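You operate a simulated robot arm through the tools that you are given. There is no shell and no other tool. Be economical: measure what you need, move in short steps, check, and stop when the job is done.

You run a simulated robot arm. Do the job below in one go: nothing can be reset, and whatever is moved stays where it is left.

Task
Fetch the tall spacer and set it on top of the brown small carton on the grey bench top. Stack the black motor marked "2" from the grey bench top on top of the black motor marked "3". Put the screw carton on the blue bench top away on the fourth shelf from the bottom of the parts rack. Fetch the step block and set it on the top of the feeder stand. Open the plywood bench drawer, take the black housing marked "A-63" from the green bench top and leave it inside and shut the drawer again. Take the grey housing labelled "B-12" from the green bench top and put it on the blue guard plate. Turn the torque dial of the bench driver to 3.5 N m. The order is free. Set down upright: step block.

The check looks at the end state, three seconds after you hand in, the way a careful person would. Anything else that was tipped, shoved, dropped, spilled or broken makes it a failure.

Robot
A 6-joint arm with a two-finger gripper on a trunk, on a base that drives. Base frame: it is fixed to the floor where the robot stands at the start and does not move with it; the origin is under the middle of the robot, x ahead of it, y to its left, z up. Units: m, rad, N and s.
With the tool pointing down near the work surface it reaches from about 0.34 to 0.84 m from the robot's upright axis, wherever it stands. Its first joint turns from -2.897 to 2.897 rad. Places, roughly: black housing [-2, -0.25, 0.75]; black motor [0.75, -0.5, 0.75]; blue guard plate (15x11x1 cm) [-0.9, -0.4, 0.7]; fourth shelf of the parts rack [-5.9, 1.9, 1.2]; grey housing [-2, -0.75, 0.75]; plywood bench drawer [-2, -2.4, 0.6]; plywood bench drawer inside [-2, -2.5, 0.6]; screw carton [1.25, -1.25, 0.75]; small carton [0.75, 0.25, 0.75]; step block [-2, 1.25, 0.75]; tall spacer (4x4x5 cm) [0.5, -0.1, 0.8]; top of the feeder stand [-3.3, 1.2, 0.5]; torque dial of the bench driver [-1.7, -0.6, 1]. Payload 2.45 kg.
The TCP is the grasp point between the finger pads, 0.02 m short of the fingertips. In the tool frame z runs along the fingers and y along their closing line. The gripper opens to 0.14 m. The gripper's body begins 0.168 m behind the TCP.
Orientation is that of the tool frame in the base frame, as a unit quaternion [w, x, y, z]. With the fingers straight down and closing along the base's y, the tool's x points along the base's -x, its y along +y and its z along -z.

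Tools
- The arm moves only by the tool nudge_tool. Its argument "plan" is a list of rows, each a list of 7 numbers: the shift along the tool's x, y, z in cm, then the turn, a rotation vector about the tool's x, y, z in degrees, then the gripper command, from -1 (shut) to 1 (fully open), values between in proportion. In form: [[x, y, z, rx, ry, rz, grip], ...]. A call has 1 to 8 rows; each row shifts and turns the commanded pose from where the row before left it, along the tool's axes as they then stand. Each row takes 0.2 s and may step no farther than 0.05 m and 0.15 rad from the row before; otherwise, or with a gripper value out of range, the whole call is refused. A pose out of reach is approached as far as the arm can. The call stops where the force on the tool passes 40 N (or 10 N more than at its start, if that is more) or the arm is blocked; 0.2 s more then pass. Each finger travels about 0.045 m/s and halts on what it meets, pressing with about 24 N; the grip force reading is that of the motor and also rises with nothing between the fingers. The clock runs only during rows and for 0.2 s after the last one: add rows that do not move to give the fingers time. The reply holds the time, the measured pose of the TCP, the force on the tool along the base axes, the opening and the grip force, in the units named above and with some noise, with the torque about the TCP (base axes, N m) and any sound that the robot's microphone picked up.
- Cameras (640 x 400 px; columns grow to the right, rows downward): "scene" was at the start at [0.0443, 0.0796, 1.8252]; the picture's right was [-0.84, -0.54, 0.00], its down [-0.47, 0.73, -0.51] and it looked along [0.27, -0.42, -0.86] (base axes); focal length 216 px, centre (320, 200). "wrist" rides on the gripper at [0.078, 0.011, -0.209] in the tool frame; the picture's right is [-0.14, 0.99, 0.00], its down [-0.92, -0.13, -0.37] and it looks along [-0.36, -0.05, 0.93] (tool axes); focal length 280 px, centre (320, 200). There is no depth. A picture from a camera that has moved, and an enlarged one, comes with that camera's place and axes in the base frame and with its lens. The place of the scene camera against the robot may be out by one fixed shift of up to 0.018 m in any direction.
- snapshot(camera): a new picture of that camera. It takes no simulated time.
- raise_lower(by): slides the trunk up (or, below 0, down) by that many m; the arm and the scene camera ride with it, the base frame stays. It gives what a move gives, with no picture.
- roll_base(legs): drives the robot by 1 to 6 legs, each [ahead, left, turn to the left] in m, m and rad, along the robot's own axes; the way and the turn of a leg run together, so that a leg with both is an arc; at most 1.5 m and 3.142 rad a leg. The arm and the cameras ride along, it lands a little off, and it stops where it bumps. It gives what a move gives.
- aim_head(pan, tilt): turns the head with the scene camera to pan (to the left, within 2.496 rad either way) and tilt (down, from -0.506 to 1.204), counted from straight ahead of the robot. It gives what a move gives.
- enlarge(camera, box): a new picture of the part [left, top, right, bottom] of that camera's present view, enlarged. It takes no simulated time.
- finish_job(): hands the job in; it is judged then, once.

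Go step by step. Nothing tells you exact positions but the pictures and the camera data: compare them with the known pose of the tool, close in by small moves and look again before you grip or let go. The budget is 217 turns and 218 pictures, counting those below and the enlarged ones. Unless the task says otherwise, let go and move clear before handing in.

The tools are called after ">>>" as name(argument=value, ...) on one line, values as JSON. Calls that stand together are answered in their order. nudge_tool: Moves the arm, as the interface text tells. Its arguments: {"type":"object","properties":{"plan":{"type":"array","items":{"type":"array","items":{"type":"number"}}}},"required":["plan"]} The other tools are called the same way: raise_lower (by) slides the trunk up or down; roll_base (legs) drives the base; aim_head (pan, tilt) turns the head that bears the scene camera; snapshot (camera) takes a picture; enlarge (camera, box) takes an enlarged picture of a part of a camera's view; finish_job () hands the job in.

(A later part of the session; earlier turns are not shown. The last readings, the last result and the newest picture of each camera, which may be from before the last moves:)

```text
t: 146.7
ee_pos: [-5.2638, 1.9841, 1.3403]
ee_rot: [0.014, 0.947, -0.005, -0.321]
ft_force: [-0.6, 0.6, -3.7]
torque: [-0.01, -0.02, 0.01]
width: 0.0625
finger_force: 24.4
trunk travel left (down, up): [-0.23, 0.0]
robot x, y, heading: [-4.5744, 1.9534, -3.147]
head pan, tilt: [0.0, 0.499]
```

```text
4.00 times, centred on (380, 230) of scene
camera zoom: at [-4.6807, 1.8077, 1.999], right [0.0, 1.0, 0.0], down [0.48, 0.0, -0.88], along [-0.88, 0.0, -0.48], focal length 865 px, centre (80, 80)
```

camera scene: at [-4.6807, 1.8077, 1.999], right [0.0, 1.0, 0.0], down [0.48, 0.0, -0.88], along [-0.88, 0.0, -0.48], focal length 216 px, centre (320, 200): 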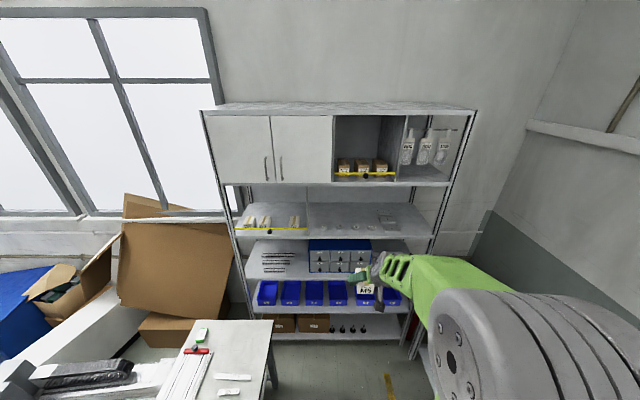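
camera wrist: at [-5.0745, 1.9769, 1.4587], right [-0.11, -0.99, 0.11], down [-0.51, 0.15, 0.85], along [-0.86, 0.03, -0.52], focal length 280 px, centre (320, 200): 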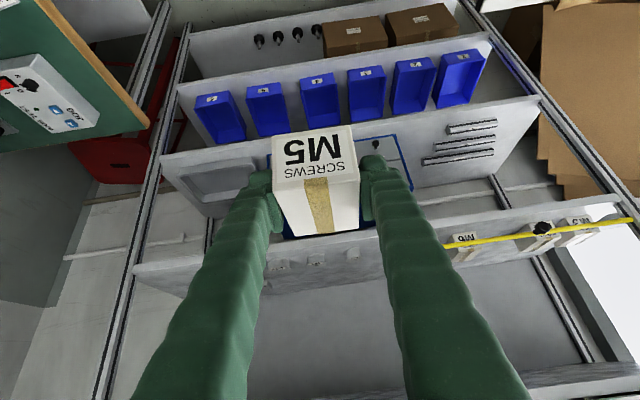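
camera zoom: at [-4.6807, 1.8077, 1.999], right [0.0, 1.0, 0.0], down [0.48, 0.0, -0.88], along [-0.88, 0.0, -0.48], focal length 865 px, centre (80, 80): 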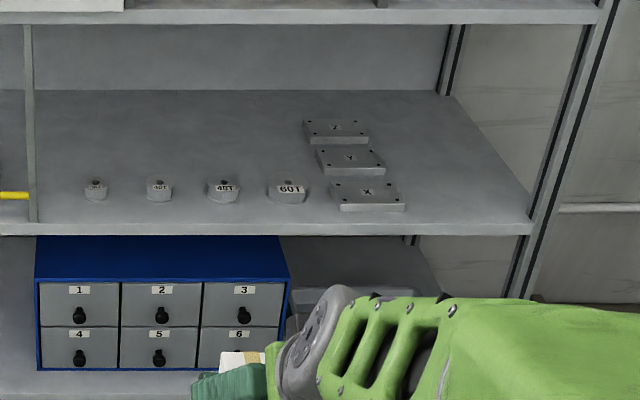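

Shelf 4 top is at z≈1.206, front edge x≈-5.70, next shelf above at 1.53. A free spot is to the right of the plates at y≈2.35 near the front. Driving closer.

>>> roll_base(legs=[[0, -0.1, 0], [0.4, 0, 0]])

>>> nudge_tool(plan=[[0, -4.5, 0, 0, 0, 0, -1], [0, -4.5, 0, 0, 0, 0, -1], [0, -4.5, 0, 0, 0, 0, -1], [0, -4.5, 0, 0, 0, 0, -1], [0, -4, 0, 0, 0, 0, -1], [0, 0, 0, 0, 0, 0, -1]])

>>> aim_head(pan=-0.2, tilt=0.6)

>>> snapshot(camera="scene")

>>> snapshot(camera="wrist")

```text
t: 150.4
ee_pos: [-5.6683, 2.0815, 1.3397]
ee_rot: [0.014, 0.947, -0.003, -0.321]
ft_force: [0.4, 0.5, -2.2]
torque: [-0.02, -0.04, 0.01]
width: 0.0625
finger_force: 24.2
trunk travel left (down, up): [-0.23, 0.0]
robot x, y, heading: [-4.9806, 2.0543, -3.143]
head pan, tilt: [0.0, 0.499]
```

```text
t: 151.8
ee_pos: [-5.6682, 2.3019, 1.3349]
ee_rot: [0.015, 0.947, -0.001, -0.322]
ft_force: [0.1, 0.3, -3.2]
torque: [0.03, 0.0, -0.02]
width: 0.0626
finger_force: 24.3
trunk travel left (down, up): [-0.23, 0.0]
robot x, y, heading: [-4.9847, 2.0494, -3.139]
head pan, tilt: [0.0, 0.499]
```

```text
t: 152.5
ee_pos: [-5.6681, 2.3017, 1.3337]
ee_rot: [0.014, 0.947, -0.004, -0.321]
ft_force: [0.7, -0.3, -3.7]
torque: [0.04, -0.05, -0.03]
width: 0.0625
finger_force: 24.0
trunk travel left (down, up): [-0.23, 0.0]
robot x, y, heading: [-4.9817, 2.0529, -3.142]
head pan, tilt: [-0.201, 0.6]
```

```text
147 pictures are left
camera scene: at [-5.0797, 1.9253, 1.99], right [0.2, 0.98, 0.0], down [0.55, -0.11, -0.83], along [-0.81, 0.16, -0.56], focal length 216 px, centre (320, 200)
```

scene: 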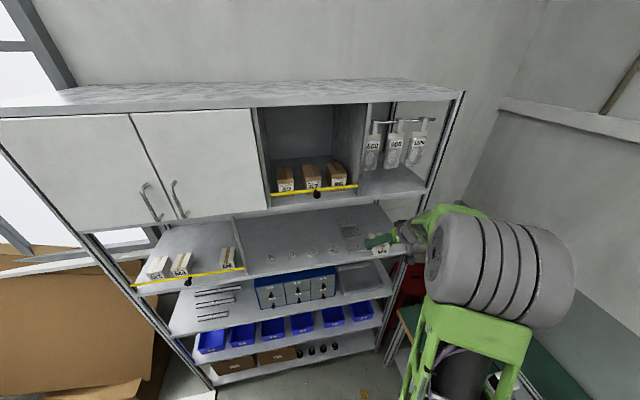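

```text
146 pictures are left
camera wrist: at [-5.48, 2.2963, 1.4521], right [-0.1, -0.99, 0.11], down [-0.51, 0.15, 0.85], along [-0.86, 0.03, -0.52], focal length 280 px, centre (320, 200)
```

wrist: 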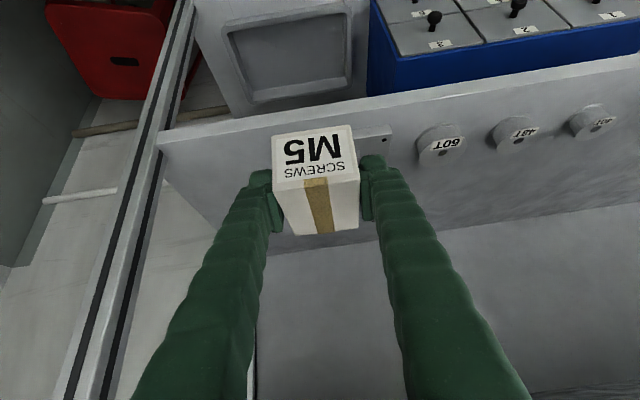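

Checking the plates and the free spot from the scene camera.

>>> enlarge(camera="scene", box=[300, 180, 460, 280])

```text
4.00 times, centred on (380, 230) of scene
camera zoom: at [-5.0797, 1.9253, 1.99], right [0.2, 0.98, 0.0], down [0.55, -0.11, -0.83], along [-0.81, 0.16, -0.56], focal length 865 px, centre (80, 80)
```

zoom: 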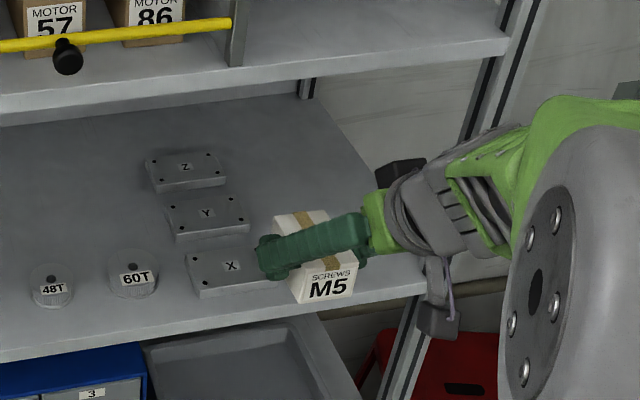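

Free spot spans y≈2.30–2.48. Driving 8 cm closer and shifting sideways to y≈2.385.

>>> roll_base(legs=[[0.08, 0, 0]])

>>> nudge_tool(plan=[[0, -4.2, 0, 0, 0, 0, -1], [0, -4.1, 0, 0, 0, 0, -1], [1.5, 0, 2.0, 0, 0, 0, -1], [0, 0, 0, 0, 0, 0, -1]])

>>> snapshot(camera="wrist")

>>> enlarge(camera="scene", box=[300, 180, 460, 280])

```text
t: 153.6
ee_pos: [-5.7502, 2.3031, 1.3318]
ee_rot: [0.014, 0.948, -0.004, -0.319]
ft_force: [-0.5, -0.7, -3.2]
torque: [0.02, -0.06, -0.03]
width: 0.0623
finger_force: 24.2
trunk travel left (down, up): [-0.23, 0.0]
robot x, y, heading: [-5.0608, 2.0493, -3.14]
head pan, tilt: [-0.201, 0.6]
```

```text
t: 154.6
ee_pos: [-5.749, 2.3865, 1.3083]
ee_rot: [0.014, 0.947, -0.003, -0.321]
ft_force: [0.3, 0.4, -3.1]
torque: [0.03, -0.02, 0.03]
width: 0.0626
finger_force: 24.4
trunk travel left (down, up): [-0.23, 0.0]
robot x, y, heading: [-5.0584, 2.0518, -3.135]
head pan, tilt: [-0.201, 0.6]
```

```text
144 pictures are left
camera wrist: at [-5.5613, 2.3806, 1.427], right [-0.11, -0.99, 0.11], down [-0.51, 0.15, 0.85], along [-0.85, 0.03, -0.52], focal length 280 px, centre (320, 200)
```

wrist: 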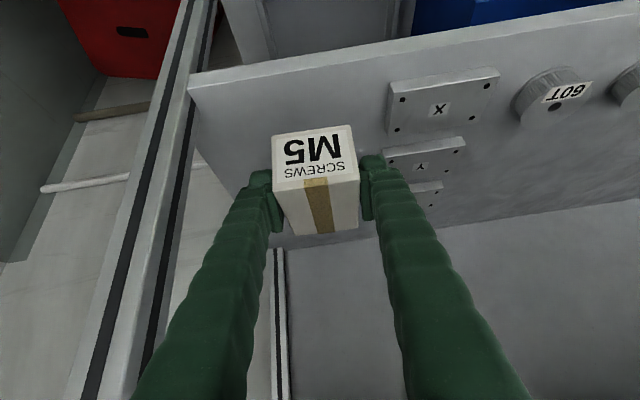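

```text
4.00 times, centred on (380, 230) of scene
camera zoom: at [-5.1584, 1.9256, 1.99], right [0.2, 0.98, 0.0], down [0.55, -0.11, -0.83], along [-0.81, 0.16, -0.56], focal length 865 px, centre (80, 80)
```

zoom: 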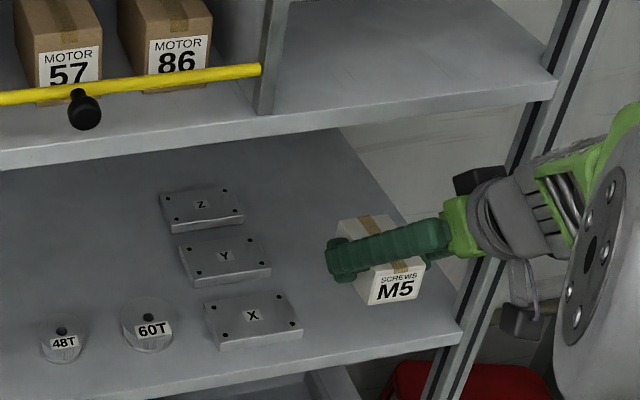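

Well centred between plate and post. Lowering onto the shelf.

>>> nudge_tool(plan=[[0.5, 0, 2.7, 0, 0, 0, -1], [0.5, 0, 2.5, 0, 0, 0, -1], [0.2, 0, 0.3, 0, 0, 0, -1], [0.2, 0, 0.3, 0, 0, 0, -1], [0.2, 0, 0.3, 0, 0, 0, -1], [0.2, 0, 0.3, 0, 0, 0, -1], [0, 0, 0, 0, 0, 0, -1]])

>>> enlarge(camera="scene", box=[300, 180, 460, 280])

```text
t: 156.2
ee_pos: [-5.7723, 2.3844, 1.2439]
ee_rot: [0.015, 0.947, -0.004, -0.32]
ft_force: [0.4, -0.6, -2.7]
torque: [0.0, -0.02, 0.0]
width: 0.0626
finger_force: 23.7
trunk travel left (down, up): [-0.23, 0.0]
robot x, y, heading: [-5.0619, 2.0522, -3.136]
head pan, tilt: [-0.201, 0.6]
```

```text
4.00 times, centred on (380, 230) of scene
camera zoom: at [-5.1587, 1.9256, 1.99], right [0.2, 0.98, 0.0], down [0.55, -0.11, -0.83], along [-0.81, 0.16, -0.56], focal length 865 px, centre (80, 80)
```

zoom: 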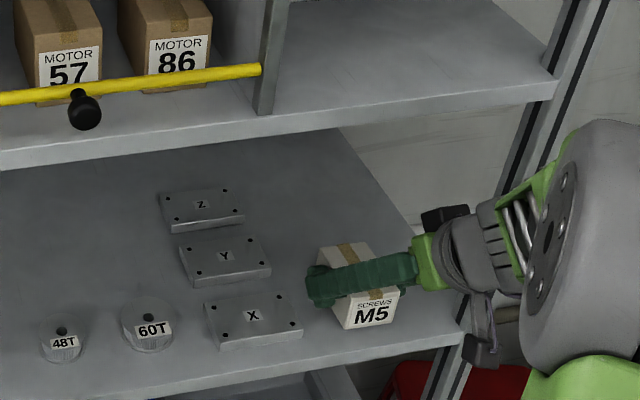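

Nearly there; final small steps.

>>> nudge_tool(plan=[[0.18, 0, 0.24, 0, 0, 0, -1], [0.18, 0, 0.24, 0, 0, 0, -1], [0.18, 0, 0.24, 0, 0, 0, -1], [0.18, 0, 0.24, 0, 0, 0, -1]])

```text
t: 157.2
ee_pos: [-5.772, 2.3829, 1.2354]
ee_rot: [0.014, 0.947, -0.003, -0.321]
ft_force: [4.4, -2.0, 13.1]
torque: [0.05, 0.15, 0.07]
width: 0.0628
finger_force: 24.3
trunk travel left (down, up): [-0.23, 0.0]
robot x, y, heading: [-5.0616, 2.0515, -3.141]
head pan, tilt: [-0.201, 0.6]
```

Contact with the shelf. Opening slightly and backing off along the tool axis.

>>> nudge_tool(plan=[[-0.05, 0, -0.1, 0, 0, 0, -1], [0, 0, 0, 0, 0, 0, 0.0], [0, 0, 0, 0, 0, 0, 0.2], [0, 0, 0, 0, 0, 0, 0.2], [0, 0, -3, 0, 0, 0, 0.2], [0, 0, -4, 0, 0, 0, 0.2], [0, 0, -4, 0, 0, 0, 0.2], [0, 0, 0, 0, 0, 0, 0.2]])

>>> snapshot(camera="wrist")

>>> enlarge(camera="scene", box=[300, 180, 460, 280])

```text
t: 159.0
ee_pos: [-5.7055, 2.388, 1.3222]
ee_rot: [0.015, 0.947, -0.004, -0.32]
ft_force: [-0.5, -0.6, 0.2]
torque: [-0.02, 0.0, 0.05]
width: 0.0839
finger_force: 0.0
trunk travel left (down, up): [-0.23, 0.0]
robot x, y, heading: [-5.0587, 2.049, -3.142]
head pan, tilt: [-0.201, 0.6]
```

```text
141 pictures are left
camera wrist: at [-5.518, 2.3818, 1.44], right [-0.11, -0.99, 0.11], down [-0.51, 0.15, 0.85], along [-0.85, 0.03, -0.52], focal length 280 px, centre (320, 200)
```

wrist: 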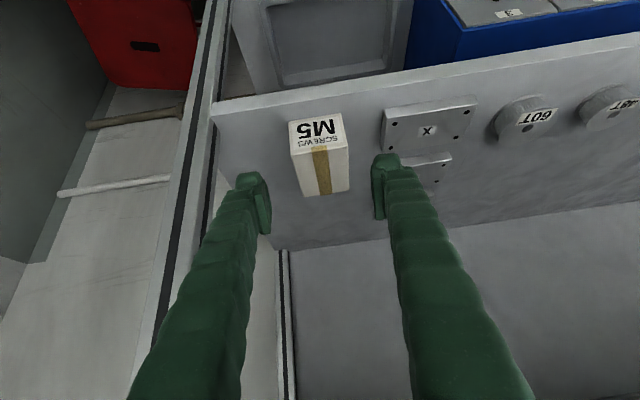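

```text
4.00 times, centred on (380, 230) of scene
camera zoom: at [-5.1598, 1.9259, 1.9899], right [0.2, 0.98, 0.0], down [0.55, -0.11, -0.82], along [-0.81, 0.16, -0.57], focal length 865 px, centre (80, 80)
```

zoom: 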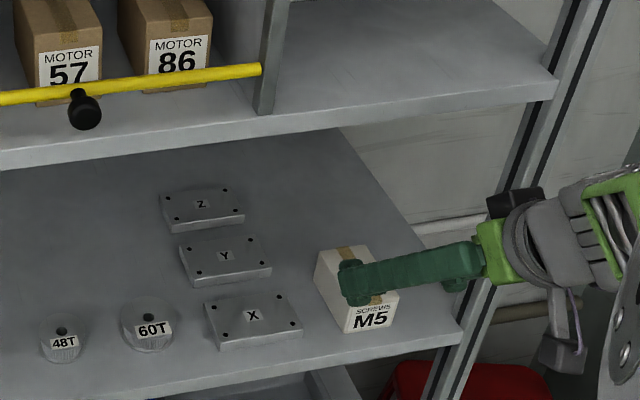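

Carton is put away. Backing out, and straightening the tool.

>>> roll_base(legs=[[-0.5, 0, 0], [-1.2, 0.15, 0]])

>>> nudge_tool(plan=[[0, 4, 0, 0, 8.3, 0, 0], [0, 4, 0, 0, 8.3, 0, 0], [0, 4, 0, 0, 8.3, 0, 0], [0, 4, 0, 0, 8.3, 0, 0], [0, 4, 0, 0, 4.1, 0, 0], [0, 4, 0, 0, 0, 0, 0], [0, 0, 0, 0, 0, 0, 0]])

>>> aim_head(pan=1.57, tilt=0.7)

>>> snapshot(camera="scene")

```text
t: 167.6
ee_pos: [-4.0128, 2.2461, 1.3231]
ee_rot: [0.014, 0.947, -0.003, -0.321]
ft_force: [0.3, -1.1, -0.5]
torque: [-0.03, 0.03, -0.02]
width: 0.0839
finger_force: 0.0
trunk travel left (down, up): [-0.23, 0.0]
robot x, y, heading: [-3.3694, 1.9101, -3.14]
head pan, tilt: [-0.201, 0.6]
```

```text
t: 169.2
ee_pos: [-4.0112, 2.0069, 1.3308]
ee_rot: [0.016, 1.0, 0.002, -0.001]
ft_force: [-0.9, 0.3, -0.5]
torque: [-0.05, -0.03, 0.0]
width: 0.0701
finger_force: 0.0
trunk travel left (down, up): [-0.23, 0.0]
robot x, y, heading: [-3.3679, 1.9142, -3.143]
head pan, tilt: [-0.201, 0.6]
```

```text
t: 171.0
ee_pos: [-4.0123, 2.0071, 1.3307]
ee_rot: [0.015, 1.0, 0.002, -0.001]
ft_force: [0.2, 0.1, 0.3]
torque: [-0.02, 0.02, 0.0]
width: 0.07
finger_force: 0.1
trunk travel left (down, up): [-0.23, 0.0]
robot x, y, heading: [-3.3673, 1.909, -3.135]
head pan, tilt: [1.571, 0.7]
```

```text
139 pictures are left
camera scene: at [-3.3778, 1.6836, 1.9814], right [-1.0, 0.0, 0.0], down [0.0, 0.64, -0.76], along [0.0, -0.76, -0.64], focal length 216 px, centre (320, 200)
```

scene: 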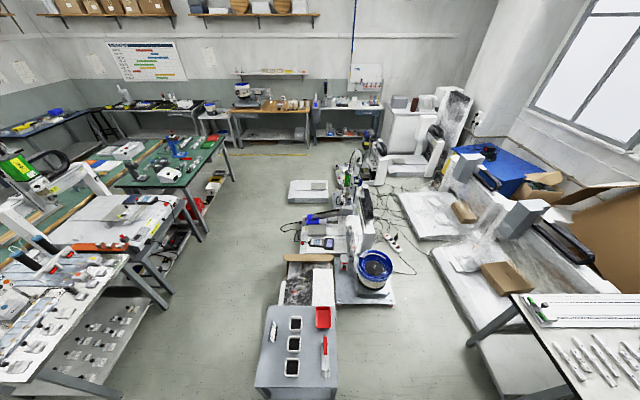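

The feeder stand (grey, z≈0.5) is just ahead-left of me; the bench with white kits to the east holds the step block perhaps. Enlarging both.

>>> enlarge(camera="scene", box=[230, 280, 358, 400])

>>> enlarge(camera="scene", box=[0, 170, 240, 400])

```text
3.33 times, centred on (294, 340) of scene
camera zoom: at [-3.3778, 1.6836, 1.9814], right [-1.0, 0.0, 0.0], down [0.0, 0.64, -0.76], along [0.0, -0.76, -0.64], focal length 721 px, centre (407, -267)
```

zoom: 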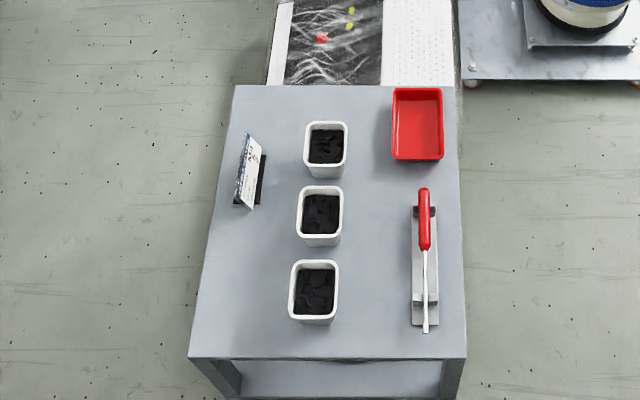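

```text
1.74 times, centred on (120, 285) of scene
camera zoom: at [-3.3778, 1.6836, 1.9814], right [-1.0, 0.0, 0.0], down [0.0, 0.64, -0.76], along [0.0, -0.76, -0.64], focal length 376 px, centre (668, 52)
```

zoom: 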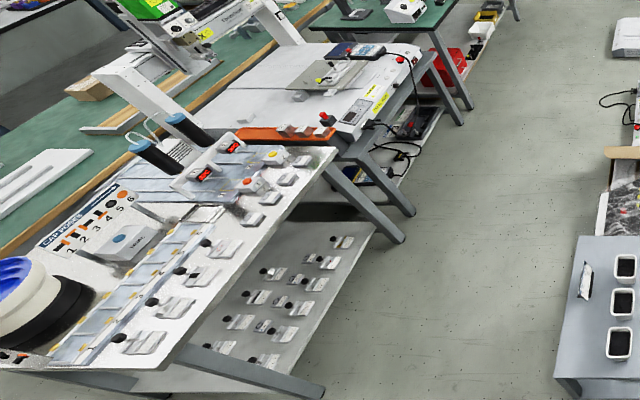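

The feeder stand has free room on the left of the cups. I'll turn to face -y, then strafe to the white-kit bench to identify the step block.

>>> roll_base(legs=[[0, 0, 1.57], [0, 1.15, 0]])

>>> aim_head(pan=0.0, tilt=0.9)

>>> snapshot(camera="scene")

>>> snapshot(camera="wrist")

```text
t: 185.2
ee_pos: [-2.2792, 1.3052, 1.3314]
ee_rot: [0.01, 0.689, 0.724, 0.011]
ft_force: [0.3, 0.7, 0.1]
torque: [0.02, 0.03, -0.05]
width: 0.07
finger_force: 0.1
trunk travel left (down, up): [-0.23, 0.0]
robot x, y, heading: [-2.2137, 1.9583, -1.527]
head pan, tilt: [1.571, 0.7]
```

```text
t: 186.9
ee_pos: [-2.2784, 1.3069, 1.331]
ee_rot: [0.011, 0.689, 0.725, 0.01]
ft_force: [-0.3, 0.5, 0.6]
torque: [0.02, -0.01, -0.03]
width: 0.0699
finger_force: 0.1
trunk travel left (down, up): [-0.23, 0.0]
robot x, y, heading: [-2.2165, 1.9555, -1.525]
head pan, tilt: [0.0, 0.901]
```

```text
136 pictures are left
camera scene: at [-2.0722, 1.8729, 1.9652], right [-1.0, -0.05, 0.0], down [-0.04, 0.78, -0.62], along [0.03, -0.62, -0.78], focal length 216 px, centre (320, 200)
```

scene: 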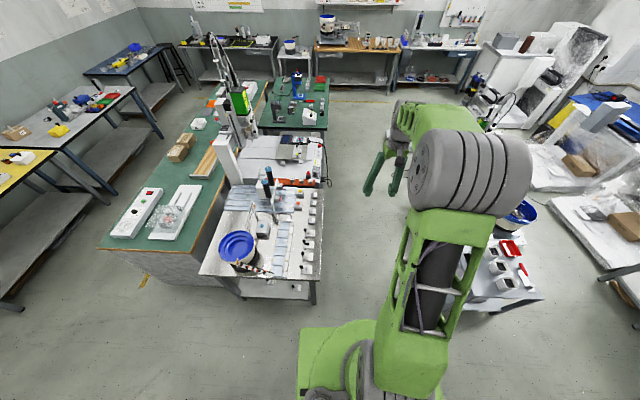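

```text
135 pictures are left
camera wrist: at [-2.2784, 1.386, 1.5398], right [1.0, -0.09, 0.03], down [-0.09, -0.93, 0.37], along [-0.01, -0.37, -0.93], focal length 280 px, centre (320, 200)
```

wrist: 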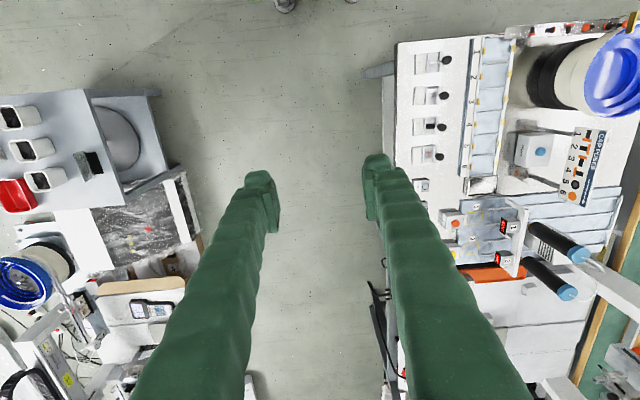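

>>> enlarge(camera="wrist", box=[380, 20, 560, 270])

>>> enlarge(camera="scene", box=[195, 180, 355, 300])

```text
1.60 times, centred on (470, 145) of wrist
camera zoom: at [-2.2784, 1.386, 1.5398], right [1.0, -0.09, 0.03], down [-0.09, -0.93, 0.37], along [-0.01, -0.37, -0.93], focal length 449 px, centre (80, 288)
```

zoom: 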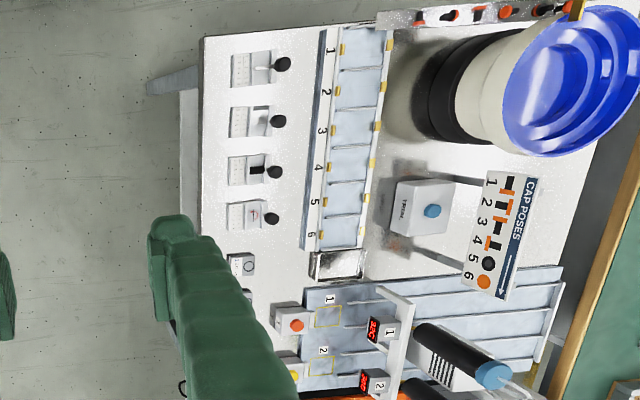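

```text
3.33 times, centred on (275, 240) of scene
camera zoom: at [-2.0722, 1.8729, 1.9652], right [-1.0, -0.05, 0.0], down [-0.04, 0.78, -0.62], along [0.03, -0.62, -0.78], focal length 721 px, centre (470, 67)
```

zoom: 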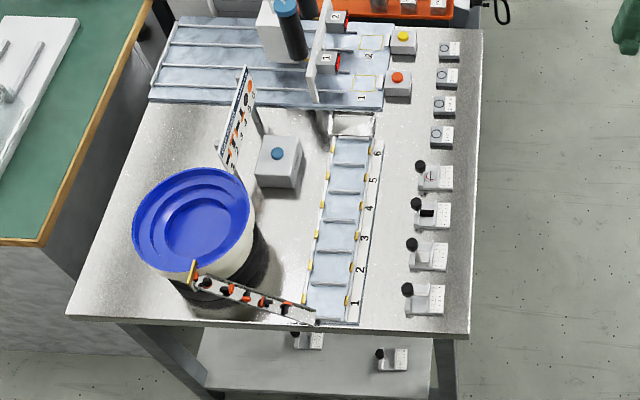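

I need a closer look at the small blocks with knobs.

>>> enlarge(camera="scene", box=[284, 215, 316, 280])

>>> enlarge(camera="wrist", box=[400, 40, 470, 160])

```text
6.15 times, centred on (300, 248) of scene
camera zoom: at [-2.0722, 1.8729, 1.9652], right [-1.0, -0.05, 0.0], down [-0.04, 0.78, -0.62], along [0.03, -0.62, -0.78], focal length 1330 px, centre (443, -92)
```

zoom: 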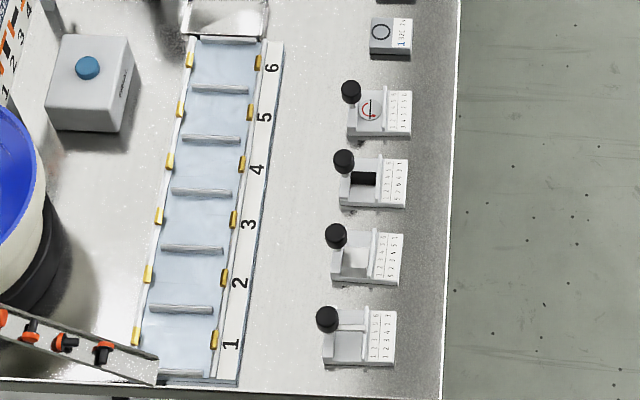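

```text
3.33 times, centred on (435, 100) of wrist
camera zoom: at [-2.2784, 1.386, 1.5398], right [1.0, -0.09, 0.03], down [-0.09, -0.93, 0.37], along [-0.01, -0.37, -0.93], focal length 935 px, centre (-63, 533)
```

zoom: 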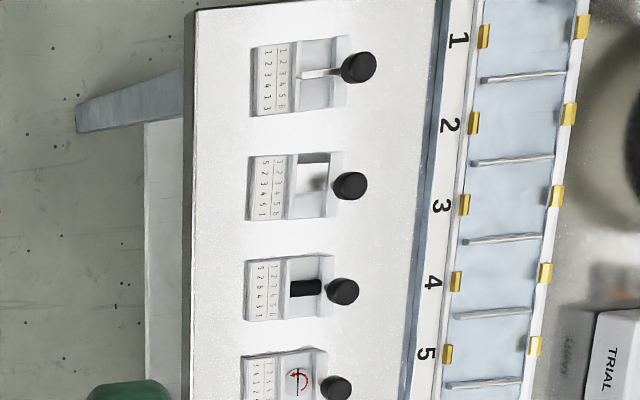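

These look like feeder tooling blocks (each with a pose table); the step block is one of the four with black knobs. I'll lower the trunk and bring the wrist camera close.

>>> raise_lower(by=-0.13)

>>> nudge_tool(plan=[[0, 4.8, 1, 0, 0, 0, 0.3], [0, 4.8, 1, 0, 0, 0, 0.3], [0, 4.8, 1, 0, 0, 0, 0.3], [0, 4.8, 1, 0, 0, 0, 0.3], [0, 4.8, 1, 0, 0, 0, 0.3], [0, 4.0, 3, 0, 0, 0, 0.3], [0, 2, 3, 0, 0, 0, 0.3], [0, 0, 0, 0, 0, 0, 0.3]])

>>> snapshot(camera="wrist")

```text
t: 188.5
ee_pos: [-2.2787, 1.3086, 1.2021]
ee_rot: [0.011, 0.69, 0.724, 0.01]
ft_force: [0.7, -0.2, 0.1]
torque: [-0.01, -0.02, -0.01]
width: 0.0701
finger_force: 0.1
trunk travel left (down, up): [-0.1, 0.13]
robot x, y, heading: [-2.2143, 1.9555, -1.524]
head pan, tilt: [0.0, 0.901]
```

```text
t: 190.3
ee_pos: [-1.9769, 1.3236, 1.0989]
ee_rot: [0.012, 0.69, 0.724, 0.01]
ft_force: [-0.2, 0.9, 0.9]
torque: [0.0, 0.0, 0.01]
width: 0.0912
finger_force: 0.1
trunk travel left (down, up): [-0.1, 0.13]
robot x, y, heading: [-2.2142, 1.9613, -1.527]
head pan, tilt: [0.0, 0.901]
```

```text
130 pictures are left
camera wrist: at [-1.9767, 1.4026, 1.3067], right [1.0, -0.09, 0.03], down [-0.09, -0.93, 0.37], along [0.0, -0.37, -0.93], focal length 280 px, centre (320, 200)
```

wrist: 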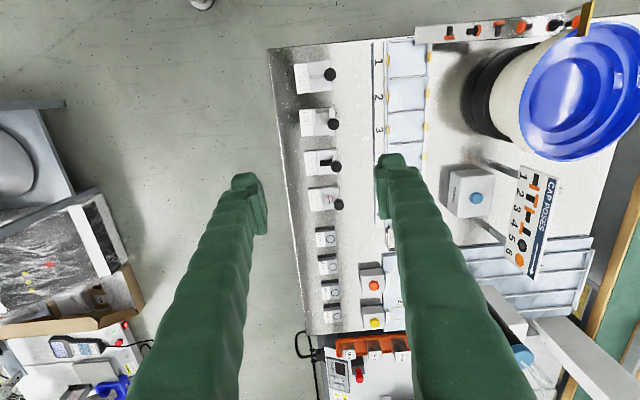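

>>> enlarge(camera="wrist", box=[280, 55, 380, 135])

>>> enlarge(camera="wrist", box=[285, 135, 385, 215])

>>> enlarge(camera="wrist", box=[495, 160, 560, 280])

```text
5.00 times, centred on (330, 95) of wrist
camera zoom: at [-1.9767, 1.4026, 1.3067], right [1.0, -0.09, 0.03], down [-0.09, -0.93, 0.37], along [0.0, -0.37, -0.93], focal length 1402 px, centre (270, 725)
```

zoom: 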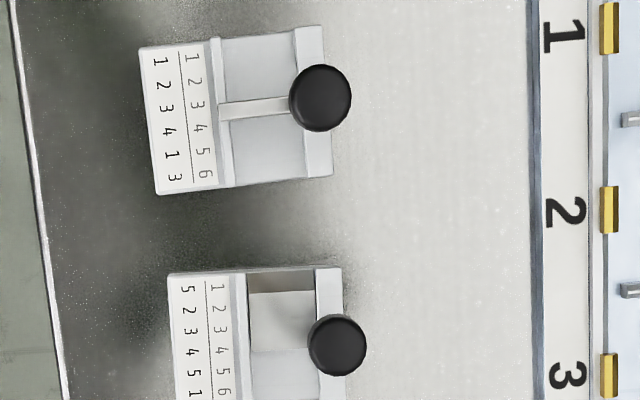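

```text
5.00 times, centred on (335, 175) of wrist
camera zoom: at [-1.9767, 1.4026, 1.3067], right [1.0, -0.09, 0.03], down [-0.09, -0.93, 0.37], along [0.0, -0.37, -0.93], focal length 1402 px, centre (245, 325)
```

zoom: 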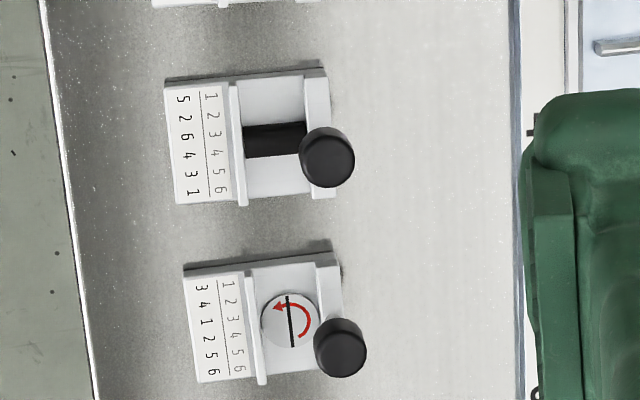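

```text
3.33 times, centred on (528, 220) of wrist
camera zoom: at [-1.9767, 1.4026, 1.3067], right [1.0, -0.09, 0.03], down [-0.09, -0.93, 0.37], along [0.0, -0.37, -0.93], focal length 935 px, centre (-372, 133)
```

zoom: 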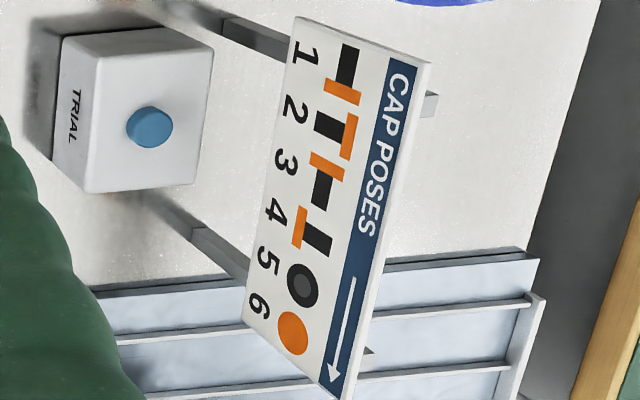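

Block B (second from the end, table 5-2-3-4-5-1) shows a step in its channel, so I take it as the step block, at about (-1.96,1.345). Moving closer to see its knob and height.

>>> nudge_tool(plan=[[2.1, 1.7, 3, 0, 0, 0, 0.3], [0, 0, 4, 0, 0, 0, 0.3], [0, 0, 4, 0, 0, 0, 0.3], [0, 0, 4, 0, 0, 0, 0.3], [0, 0, 0, 0, 0, 0, 0.3]])

>>> snapshot(camera="wrist")

>>> enlarge(camera="wrist", box=[240, 90, 400, 210])

```text
t: 191.5
ee_pos: [-1.9565, 1.3398, 0.9488]
ee_rot: [0.011, 0.69, 0.724, 0.01]
ft_force: [0.3, 0.2, -0.1]
torque: [0.02, 0.01, 0.01]
width: 0.091
finger_force: 0.1
trunk travel left (down, up): [-0.1, 0.13]
robot x, y, heading: [-2.2094, 1.9572, -1.525]
head pan, tilt: [0.0, 0.901]
```

```text
126 pictures are left
camera wrist: at [-1.9556, 1.4182, 1.1581], right [1.0, -0.09, 0.03], down [-0.09, -0.93, 0.37], along [0.0, -0.37, -0.93], focal length 280 px, centre (320, 200)
```

wrist: 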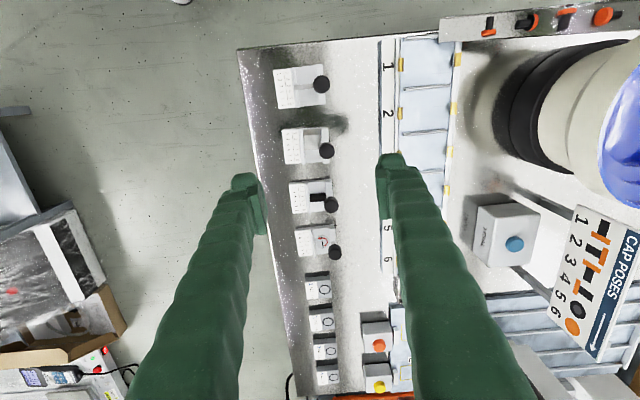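

```text
3.33 times, centred on (320, 150) of wrist
camera zoom: at [-1.9556, 1.4182, 1.1581], right [1.0, -0.09, 0.03], down [-0.09, -0.93, 0.37], along [0.0, -0.37, -0.93], focal length 935 px, centre (320, 367)
```

zoom: 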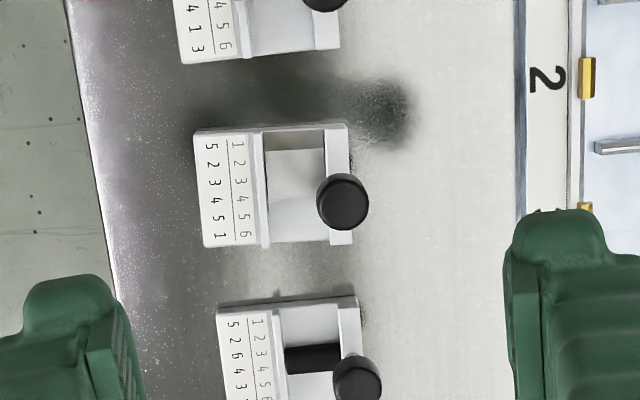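

The knob (≈(-1.942,1.345), top ~0.81) is the handle on the block's side wall. I'll align yaw, centre over the knob with a narrow opening, and descend with checks.

>>> nudge_tool(plan=[[0.5, 1.45, 4, 0, 0, 5, -0.3], [0, 0, 4, 0, 0, 0, -0.4], [0, 0, 2, 0, 0, 0, -0.45], [0, 0, 0, 0, 0, 0, -0.45]])

>>> enlarge(camera="wrist", box=[240, 120, 400, 240])

```text
t: 192.5
ee_pos: [-1.938, 1.3492, 0.8535]
ee_rot: [0.011, 0.72, 0.694, 0.011]
ft_force: [-0.4, 0.5, 0.2]
torque: [-0.02, 0.02, 0.0]
width: 0.0384
finger_force: 0.0
trunk travel left (down, up): [-0.1, 0.13]
robot x, y, heading: [-2.2145, 1.9547, -1.523]
head pan, tilt: [0.0, 0.901]
```

```text
3.33 times, centred on (320, 180) of wrist
camera zoom: at [-1.9312, 1.4277, 1.0623], right [0.98, -0.17, 0.03], down [-0.17, -0.91, 0.36], along [-0.04, -0.36, -0.93], focal length 935 px, centre (320, 267)
```

zoom: 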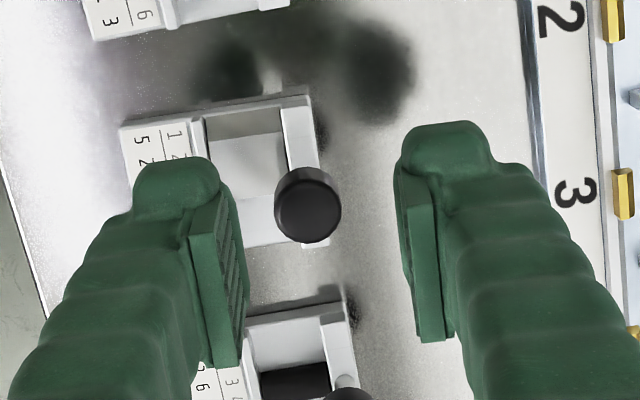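

Knob slightly off; correcting and descending further.

>>> nudge_tool(plan=[[-0.5, -0.4, 2, 0, 0, 0, -0.45], [0, 0, 1.5, 0, 0, 0, -0.45], [0, 0, 0, 0, 0, 0, -0.45]])

>>> enlarge(camera="wrist", box=[240, 120, 400, 240])

```text
t: 193.3
ee_pos: [-1.942, 1.343, 0.817]
ee_rot: [0.011, 0.72, 0.693, 0.011]
ft_force: [-0.2, -0.3, -0.1]
torque: [-0.02, -0.03, -0.03]
width: 0.0387
finger_force: 0.0
trunk travel left (down, up): [-0.1, 0.13]
robot x, y, heading: [-2.2131, 1.9562, -1.52]
head pan, tilt: [0.0, 0.901]
```

```text
3.33 times, centred on (320, 180) of wrist
camera zoom: at [-1.9348, 1.4221, 1.0261], right [0.98, -0.17, 0.03], down [-0.17, -0.92, 0.36], along [-0.04, -0.36, -0.93], focal length 935 px, centre (320, 267)
```

zoom: 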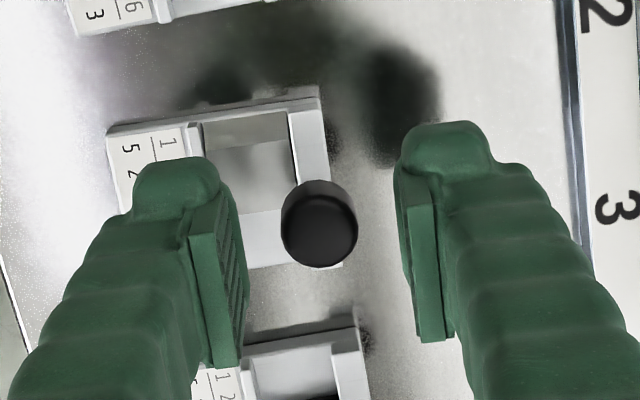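

Parallax says the knob top is at z≈0.825 and slightly toward +y. Shifting and lowering a bit.

>>> nudge_tool(plan=[[0.6, 0, 0, 0, 0, 0, -0.45], [0, 0, 1.0, 0, 0, 0, -0.45], [0, 0, 0, 0, 0, 0, -0.45]])

>>> enlarge(camera="wrist", box=[240, 120, 400, 240])

>>> enlarge(camera="scene", box=[274, 210, 338, 270])

```text
t: 194.1
ee_pos: [-1.9423, 1.3494, 0.8066]
ee_rot: [0.011, 0.721, 0.693, 0.011]
ft_force: [0.3, 0.4, 0.4]
torque: [0.03, 0.01, -0.01]
width: 0.0385
finger_force: 0.1
trunk travel left (down, up): [-0.1, 0.13]
robot x, y, heading: [-2.2129, 1.957, -1.526]
head pan, tilt: [0.0, 0.901]
```

```text
3.33 times, centred on (320, 180) of wrist
camera zoom: at [-1.9343, 1.4279, 1.0152], right [0.98, -0.17, 0.03], down [-0.17, -0.92, 0.36], along [-0.04, -0.36, -0.93], focal length 935 px, centre (320, 267)
```

zoom: 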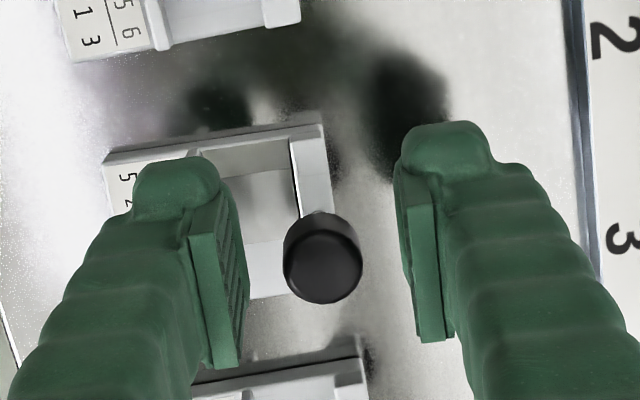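

```text
6.67 times, centred on (306, 240) of scene
camera zoom: at [-2.0722, 1.8728, 1.8352], right [-1.0, -0.05, 0.0], down [-0.04, 0.78, -0.62], along [0.03, -0.62, -0.78], focal length 1441 px, centre (413, -67)
```

zoom: 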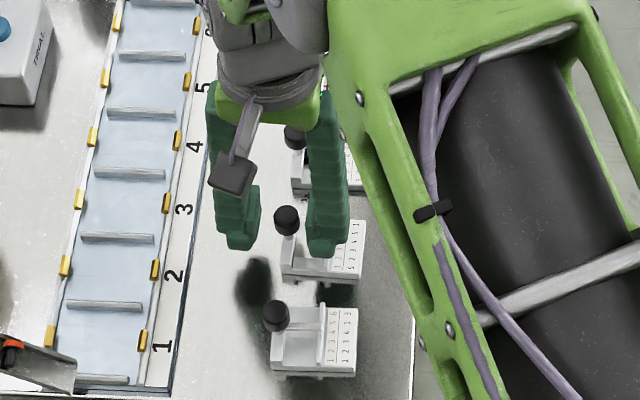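

The knob sits between the pads. Closing on it.

>>> nudge_tool(plan=[[0.2, 0, 0.3, 0, 0, 0, -0.45], [0, 0, 0, 0, 0, 0, -1], [0, 0, 0, 0, 0, 0, -1], [0, 0, 0, 0, 0, 0, -1], [0, 0, 0, 0, 0, 0, -1]])

>>> nudge_tool(plan=[[0, 0, -1, 0, 0, 0, -1], [0, 0, -2, 0, 0, 0, -1], [0, 0, -3, 0, 0, 0, -1], [0, 0, -3, 0, 0, 0, -1], [0, 0, 0, 0, 0, 0, -1]])

>>> snapshot(camera="wrist")

>>> enlarge(camera="scene", box=[258, 190, 354, 270])

```text
t: 195.3
ee_pos: [-1.9416, 1.351, 0.8024]
ee_rot: [0.01, 0.721, 0.693, 0.01]
ft_force: [-0.4, -0.8, 1.0]
torque: [0.04, 0.0, -0.02]
width: 0.0189
finger_force: 24.4
trunk travel left (down, up): [-0.1, 0.13]
robot x, y, heading: [-2.2134, 1.9501, -1.525]
head pan, tilt: [0.0, 0.901]
```

```text
t: 196.5
ee_pos: [-1.9429, 1.3475, 0.8933]
ee_rot: [0.01, 0.72, 0.694, 0.012]
ft_force: [0.1, -0.2, -0.9]
torque: [-0.01, -0.04, -0.03]
width: 0.0188
finger_force: 23.3
trunk travel left (down, up): [-0.1, 0.13]
robot x, y, heading: [-2.2141, 1.9567, -1.527]
head pan, tilt: [0.0, 0.901]
```

```text
120 pictures are left
camera wrist: at [-1.9352, 1.4266, 1.1019], right [0.98, -0.18, 0.03], down [-0.17, -0.92, 0.36], along [-0.04, -0.36, -0.93], focal length 280 px, centre (320, 200)
```

wrist: 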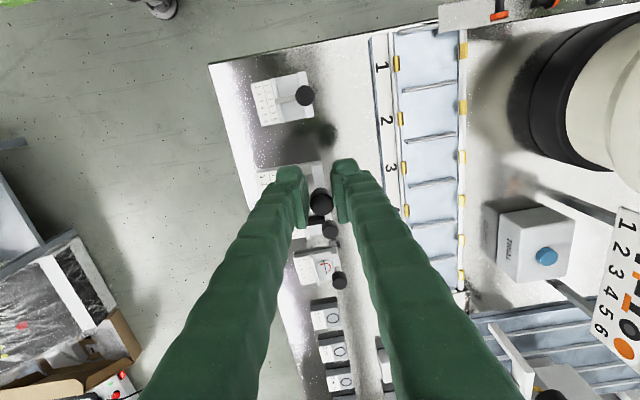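

```text
5.00 times, centred on (306, 230) of scene
camera zoom: at [-2.0722, 1.8727, 1.8351], right [-1.0, -0.05, 0.0], down [-0.04, 0.78, -0.62], along [0.03, -0.62, -0.78], focal length 1081 px, centre (390, 50)
```

zoom: 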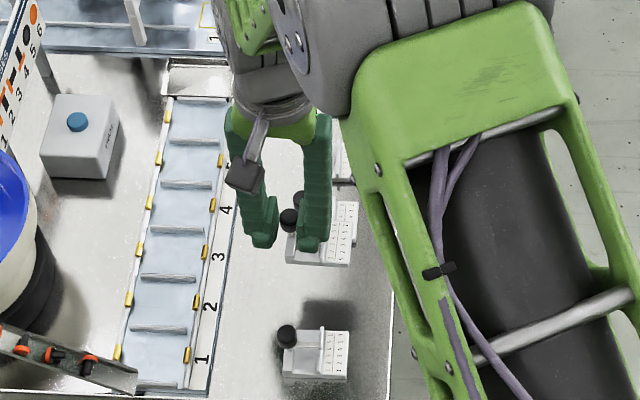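

The step block is held level by its knob. Raising it, then strafing to the feeder stand.

>>> nudge_tool(plan=[[0, 0, -4, 0, 0, 0, -1], [0, 0, -4, 0, 0, 0, -1], [0, 0, -3, 0, 0, 0, -1]])

>>> roll_base(legs=[[0, 0, -0.044], [0, -1.125, 0]])

>>> snapshot(camera="wrist")

>>> snapshot(camera="scene")

```text
t: 197.3
ee_pos: [-1.9488, 1.3513, 1.005]
ee_rot: [0.011, 0.72, 0.694, 0.01]
ft_force: [-0.2, 0.9, -1.5]
torque: [0.02, -0.04, 0.0]
width: 0.0189
finger_force: 24.1
trunk travel left (down, up): [-0.1, 0.13]
robot x, y, heading: [-2.212, 1.9562, -1.522]
head pan, tilt: [0.0, 0.901]
```

```text
t: 207.7
ee_pos: [-3.0816, 1.3371, 1.0051]
ee_rot: [0.011, 0.737, 0.675, 0.01]
ft_force: [-0.6, -0.2, 0.0]
torque: [0.02, -0.06, 0.01]
width: 0.0185
finger_force: 23.9
trunk travel left (down, up): [-0.1, 0.13]
robot x, y, heading: [-3.3168, 1.9528, -1.571]
head pan, tilt: [0.0, 0.901]
```

```text
118 pictures are left
camera wrist: at [-3.0713, 1.4153, 1.2133], right [0.97, -0.22, 0.03], down [-0.22, -0.91, 0.36], along [-0.05, -0.36, -0.93], focal length 280 px, centre (320, 200)
```

wrist: 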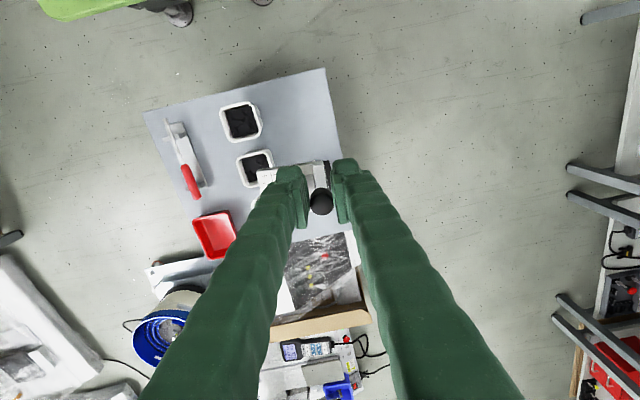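

```text
117 pictures are left
camera scene: at [-3.18, 1.8648, 1.8352], right [-1.0, 0.0, 0.0], down [0.0, 0.78, -0.62], along [0.0, -0.62, -0.78], focal length 216 px, centre (320, 200)
```

scene: 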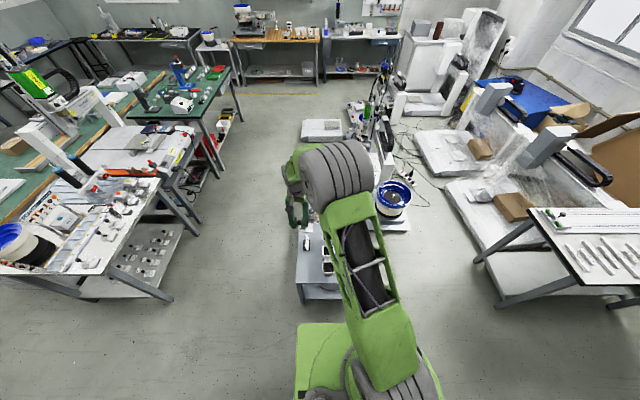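

The stand's free strip is x −3.19..−3.03. Lowering trunk and arm above it.

>>> raise_lower(by=-0.1)

>>> nudge_tool(plan=[[0.8, -0.8, 4, 0, 0, 0, -1], [0, 0, 4.5, 0, 0, 0, -1], [0, 0, 4.5, 0, 0, 0, -1], [0, 0, 4.5, 0, 0, 0, -1], [0, 0, 4.5, 0, 0, 0, -1], [0, 0, 0, 0, 0, 0, -1]])

>>> snapshot(camera="wrist")

>>> enlarge(camera="scene", box=[270, 190, 370, 310])

```text
t: 209.0
ee_pos: [-3.0815, 1.3366, 0.9055]
ee_rot: [0.011, 0.737, 0.676, 0.011]
ft_force: [0.1, -1.4, 0.0]
torque: [0.0, -0.01, 0.01]
width: 0.0189
finger_force: 24.5
trunk travel left (down, up): [0.0, 0.23]
robot x, y, heading: [-3.3162, 1.9561, -1.572]
head pan, tilt: [0.0, 0.901]
```

```text
t: 210.4
ee_pos: [-3.0799, 1.3445, 0.6872]
ee_rot: [0.01, 0.737, 0.675, 0.01]
ft_force: [0.3, -0.9, -1.3]
torque: [0.06, -0.07, 0.0]
width: 0.019
finger_force: 24.2
trunk travel left (down, up): [0.0, 0.23]
robot x, y, heading: [-3.3175, 1.9561, -1.576]
head pan, tilt: [0.0, 0.901]
```

```text
116 pictures are left
camera wrist: at [-3.0686, 1.423, 0.8958], right [0.97, -0.22, 0.03], down [-0.22, -0.91, 0.36], along [-0.05, -0.36, -0.93], focal length 280 px, centre (320, 200)
```

wrist: 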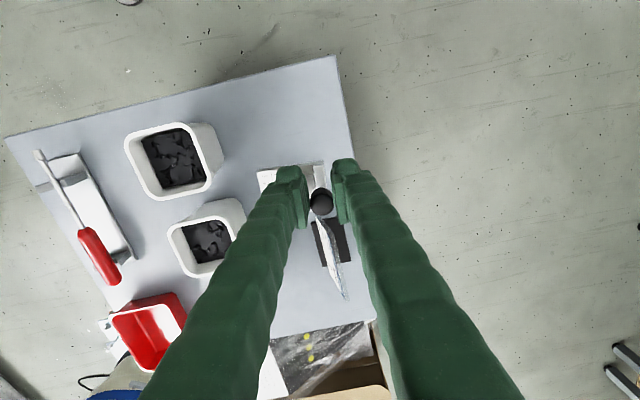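

```text
3.33 times, centred on (320, 250) of scene
camera zoom: at [-3.1798, 1.8645, 1.7352], right [-1.0, 0.0, 0.0], down [0.0, 0.78, -0.62], along [0.0, -0.62, -0.78], focal length 721 px, centre (320, 33)
```

zoom: 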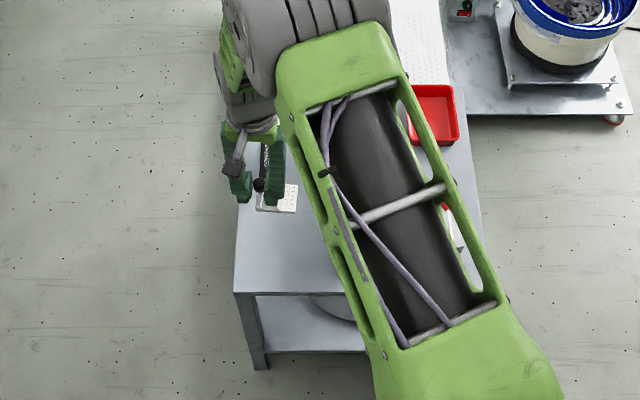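

The sign stands just beyond at y≈1.23, so I shift the target a bit towards +y, and lower.

>>> nudge_tool(plan=[[2.4, -0.8, 0, 0, 0, 0, -1], [0, 0, 4, 0, 0, 0, -1], [0, 0, 4, 0, 0, 0, -1], [0, 0, 1, 0, 0, 0, -1], [0, 0, 0, 0, 0, 0, -1]])

>>> snapshot(camera="wrist")

>>> enlarge(camera="scene", box=[280, 210, 340, 260])

```text
t: 211.6
ee_pos: [-3.084, 1.3688, 0.5951]
ee_rot: [0.011, 0.737, 0.675, 0.009]
ft_force: [0.4, 0.0, -0.9]
torque: [0.0, -0.01, 0.01]
width: 0.0187
finger_force: 23.9
trunk travel left (down, up): [0.0, 0.23]
robot x, y, heading: [-3.3168, 1.9538, -1.573]
head pan, tilt: [0.0, 0.901]
```

```text
114 pictures are left
camera wrist: at [-3.0732, 1.4465, 0.8043], right [0.97, -0.22, 0.03], down [-0.22, -0.91, 0.36], along [-0.05, -0.36, -0.93], focal length 280 px, centre (320, 200)
```

wrist: 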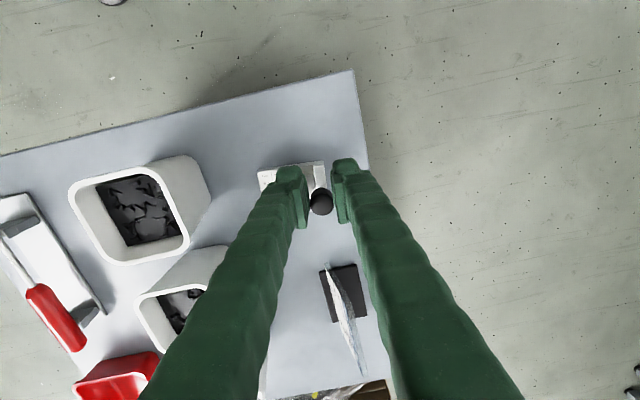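

```text
8.00 times, centred on (310, 235) of scene
camera zoom: at [-3.18, 1.865, 1.7352], right [-1.0, 0.0, 0.0], down [0.0, 0.78, -0.62], along [0.0, -0.62, -0.78], focal length 1730 px, centre (400, -80)
```

zoom: 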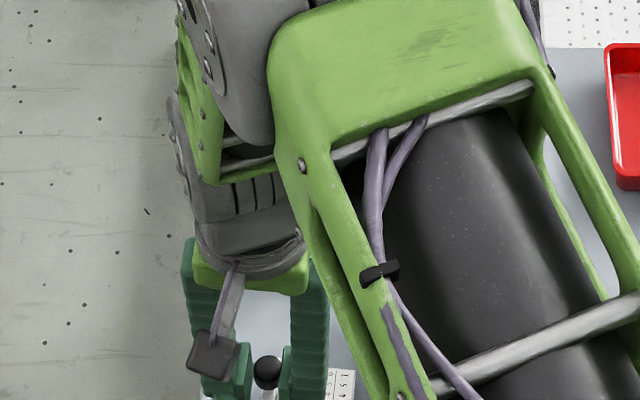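

Clear of everything. Continuing down gently.

>>> nudge_tool(plan=[[0, 0, 1.0, 0, 0, 0, -1], [0, 0, 0.5, 0, 0, 0, -1], [0, 0, 0.4, 0, 0, 0, -1], [0, 0, 0.3, 0, 0, 0, -1], [0, 0, 0.3, 0, 0, 0, -1], [0, 0, 0.3, 0, 0, 0, -1], [0, 0, 0.3, 0, 0, 0, -1]])

```text
t: 213.2
ee_pos: [-3.0854, 1.3691, 0.5645]
ee_rot: [0.012, 0.737, 0.676, 0.01]
ft_force: [6.4, -3.5, 22.6]
torque: [-0.28, -0.04, 0.06]
width: 0.019
finger_force: 24.2
trunk travel left (down, up): [0.0, 0.23]
robot x, y, heading: [-3.3163, 1.9549, -1.577]
head pan, tilt: [0.0, 0.901]
```

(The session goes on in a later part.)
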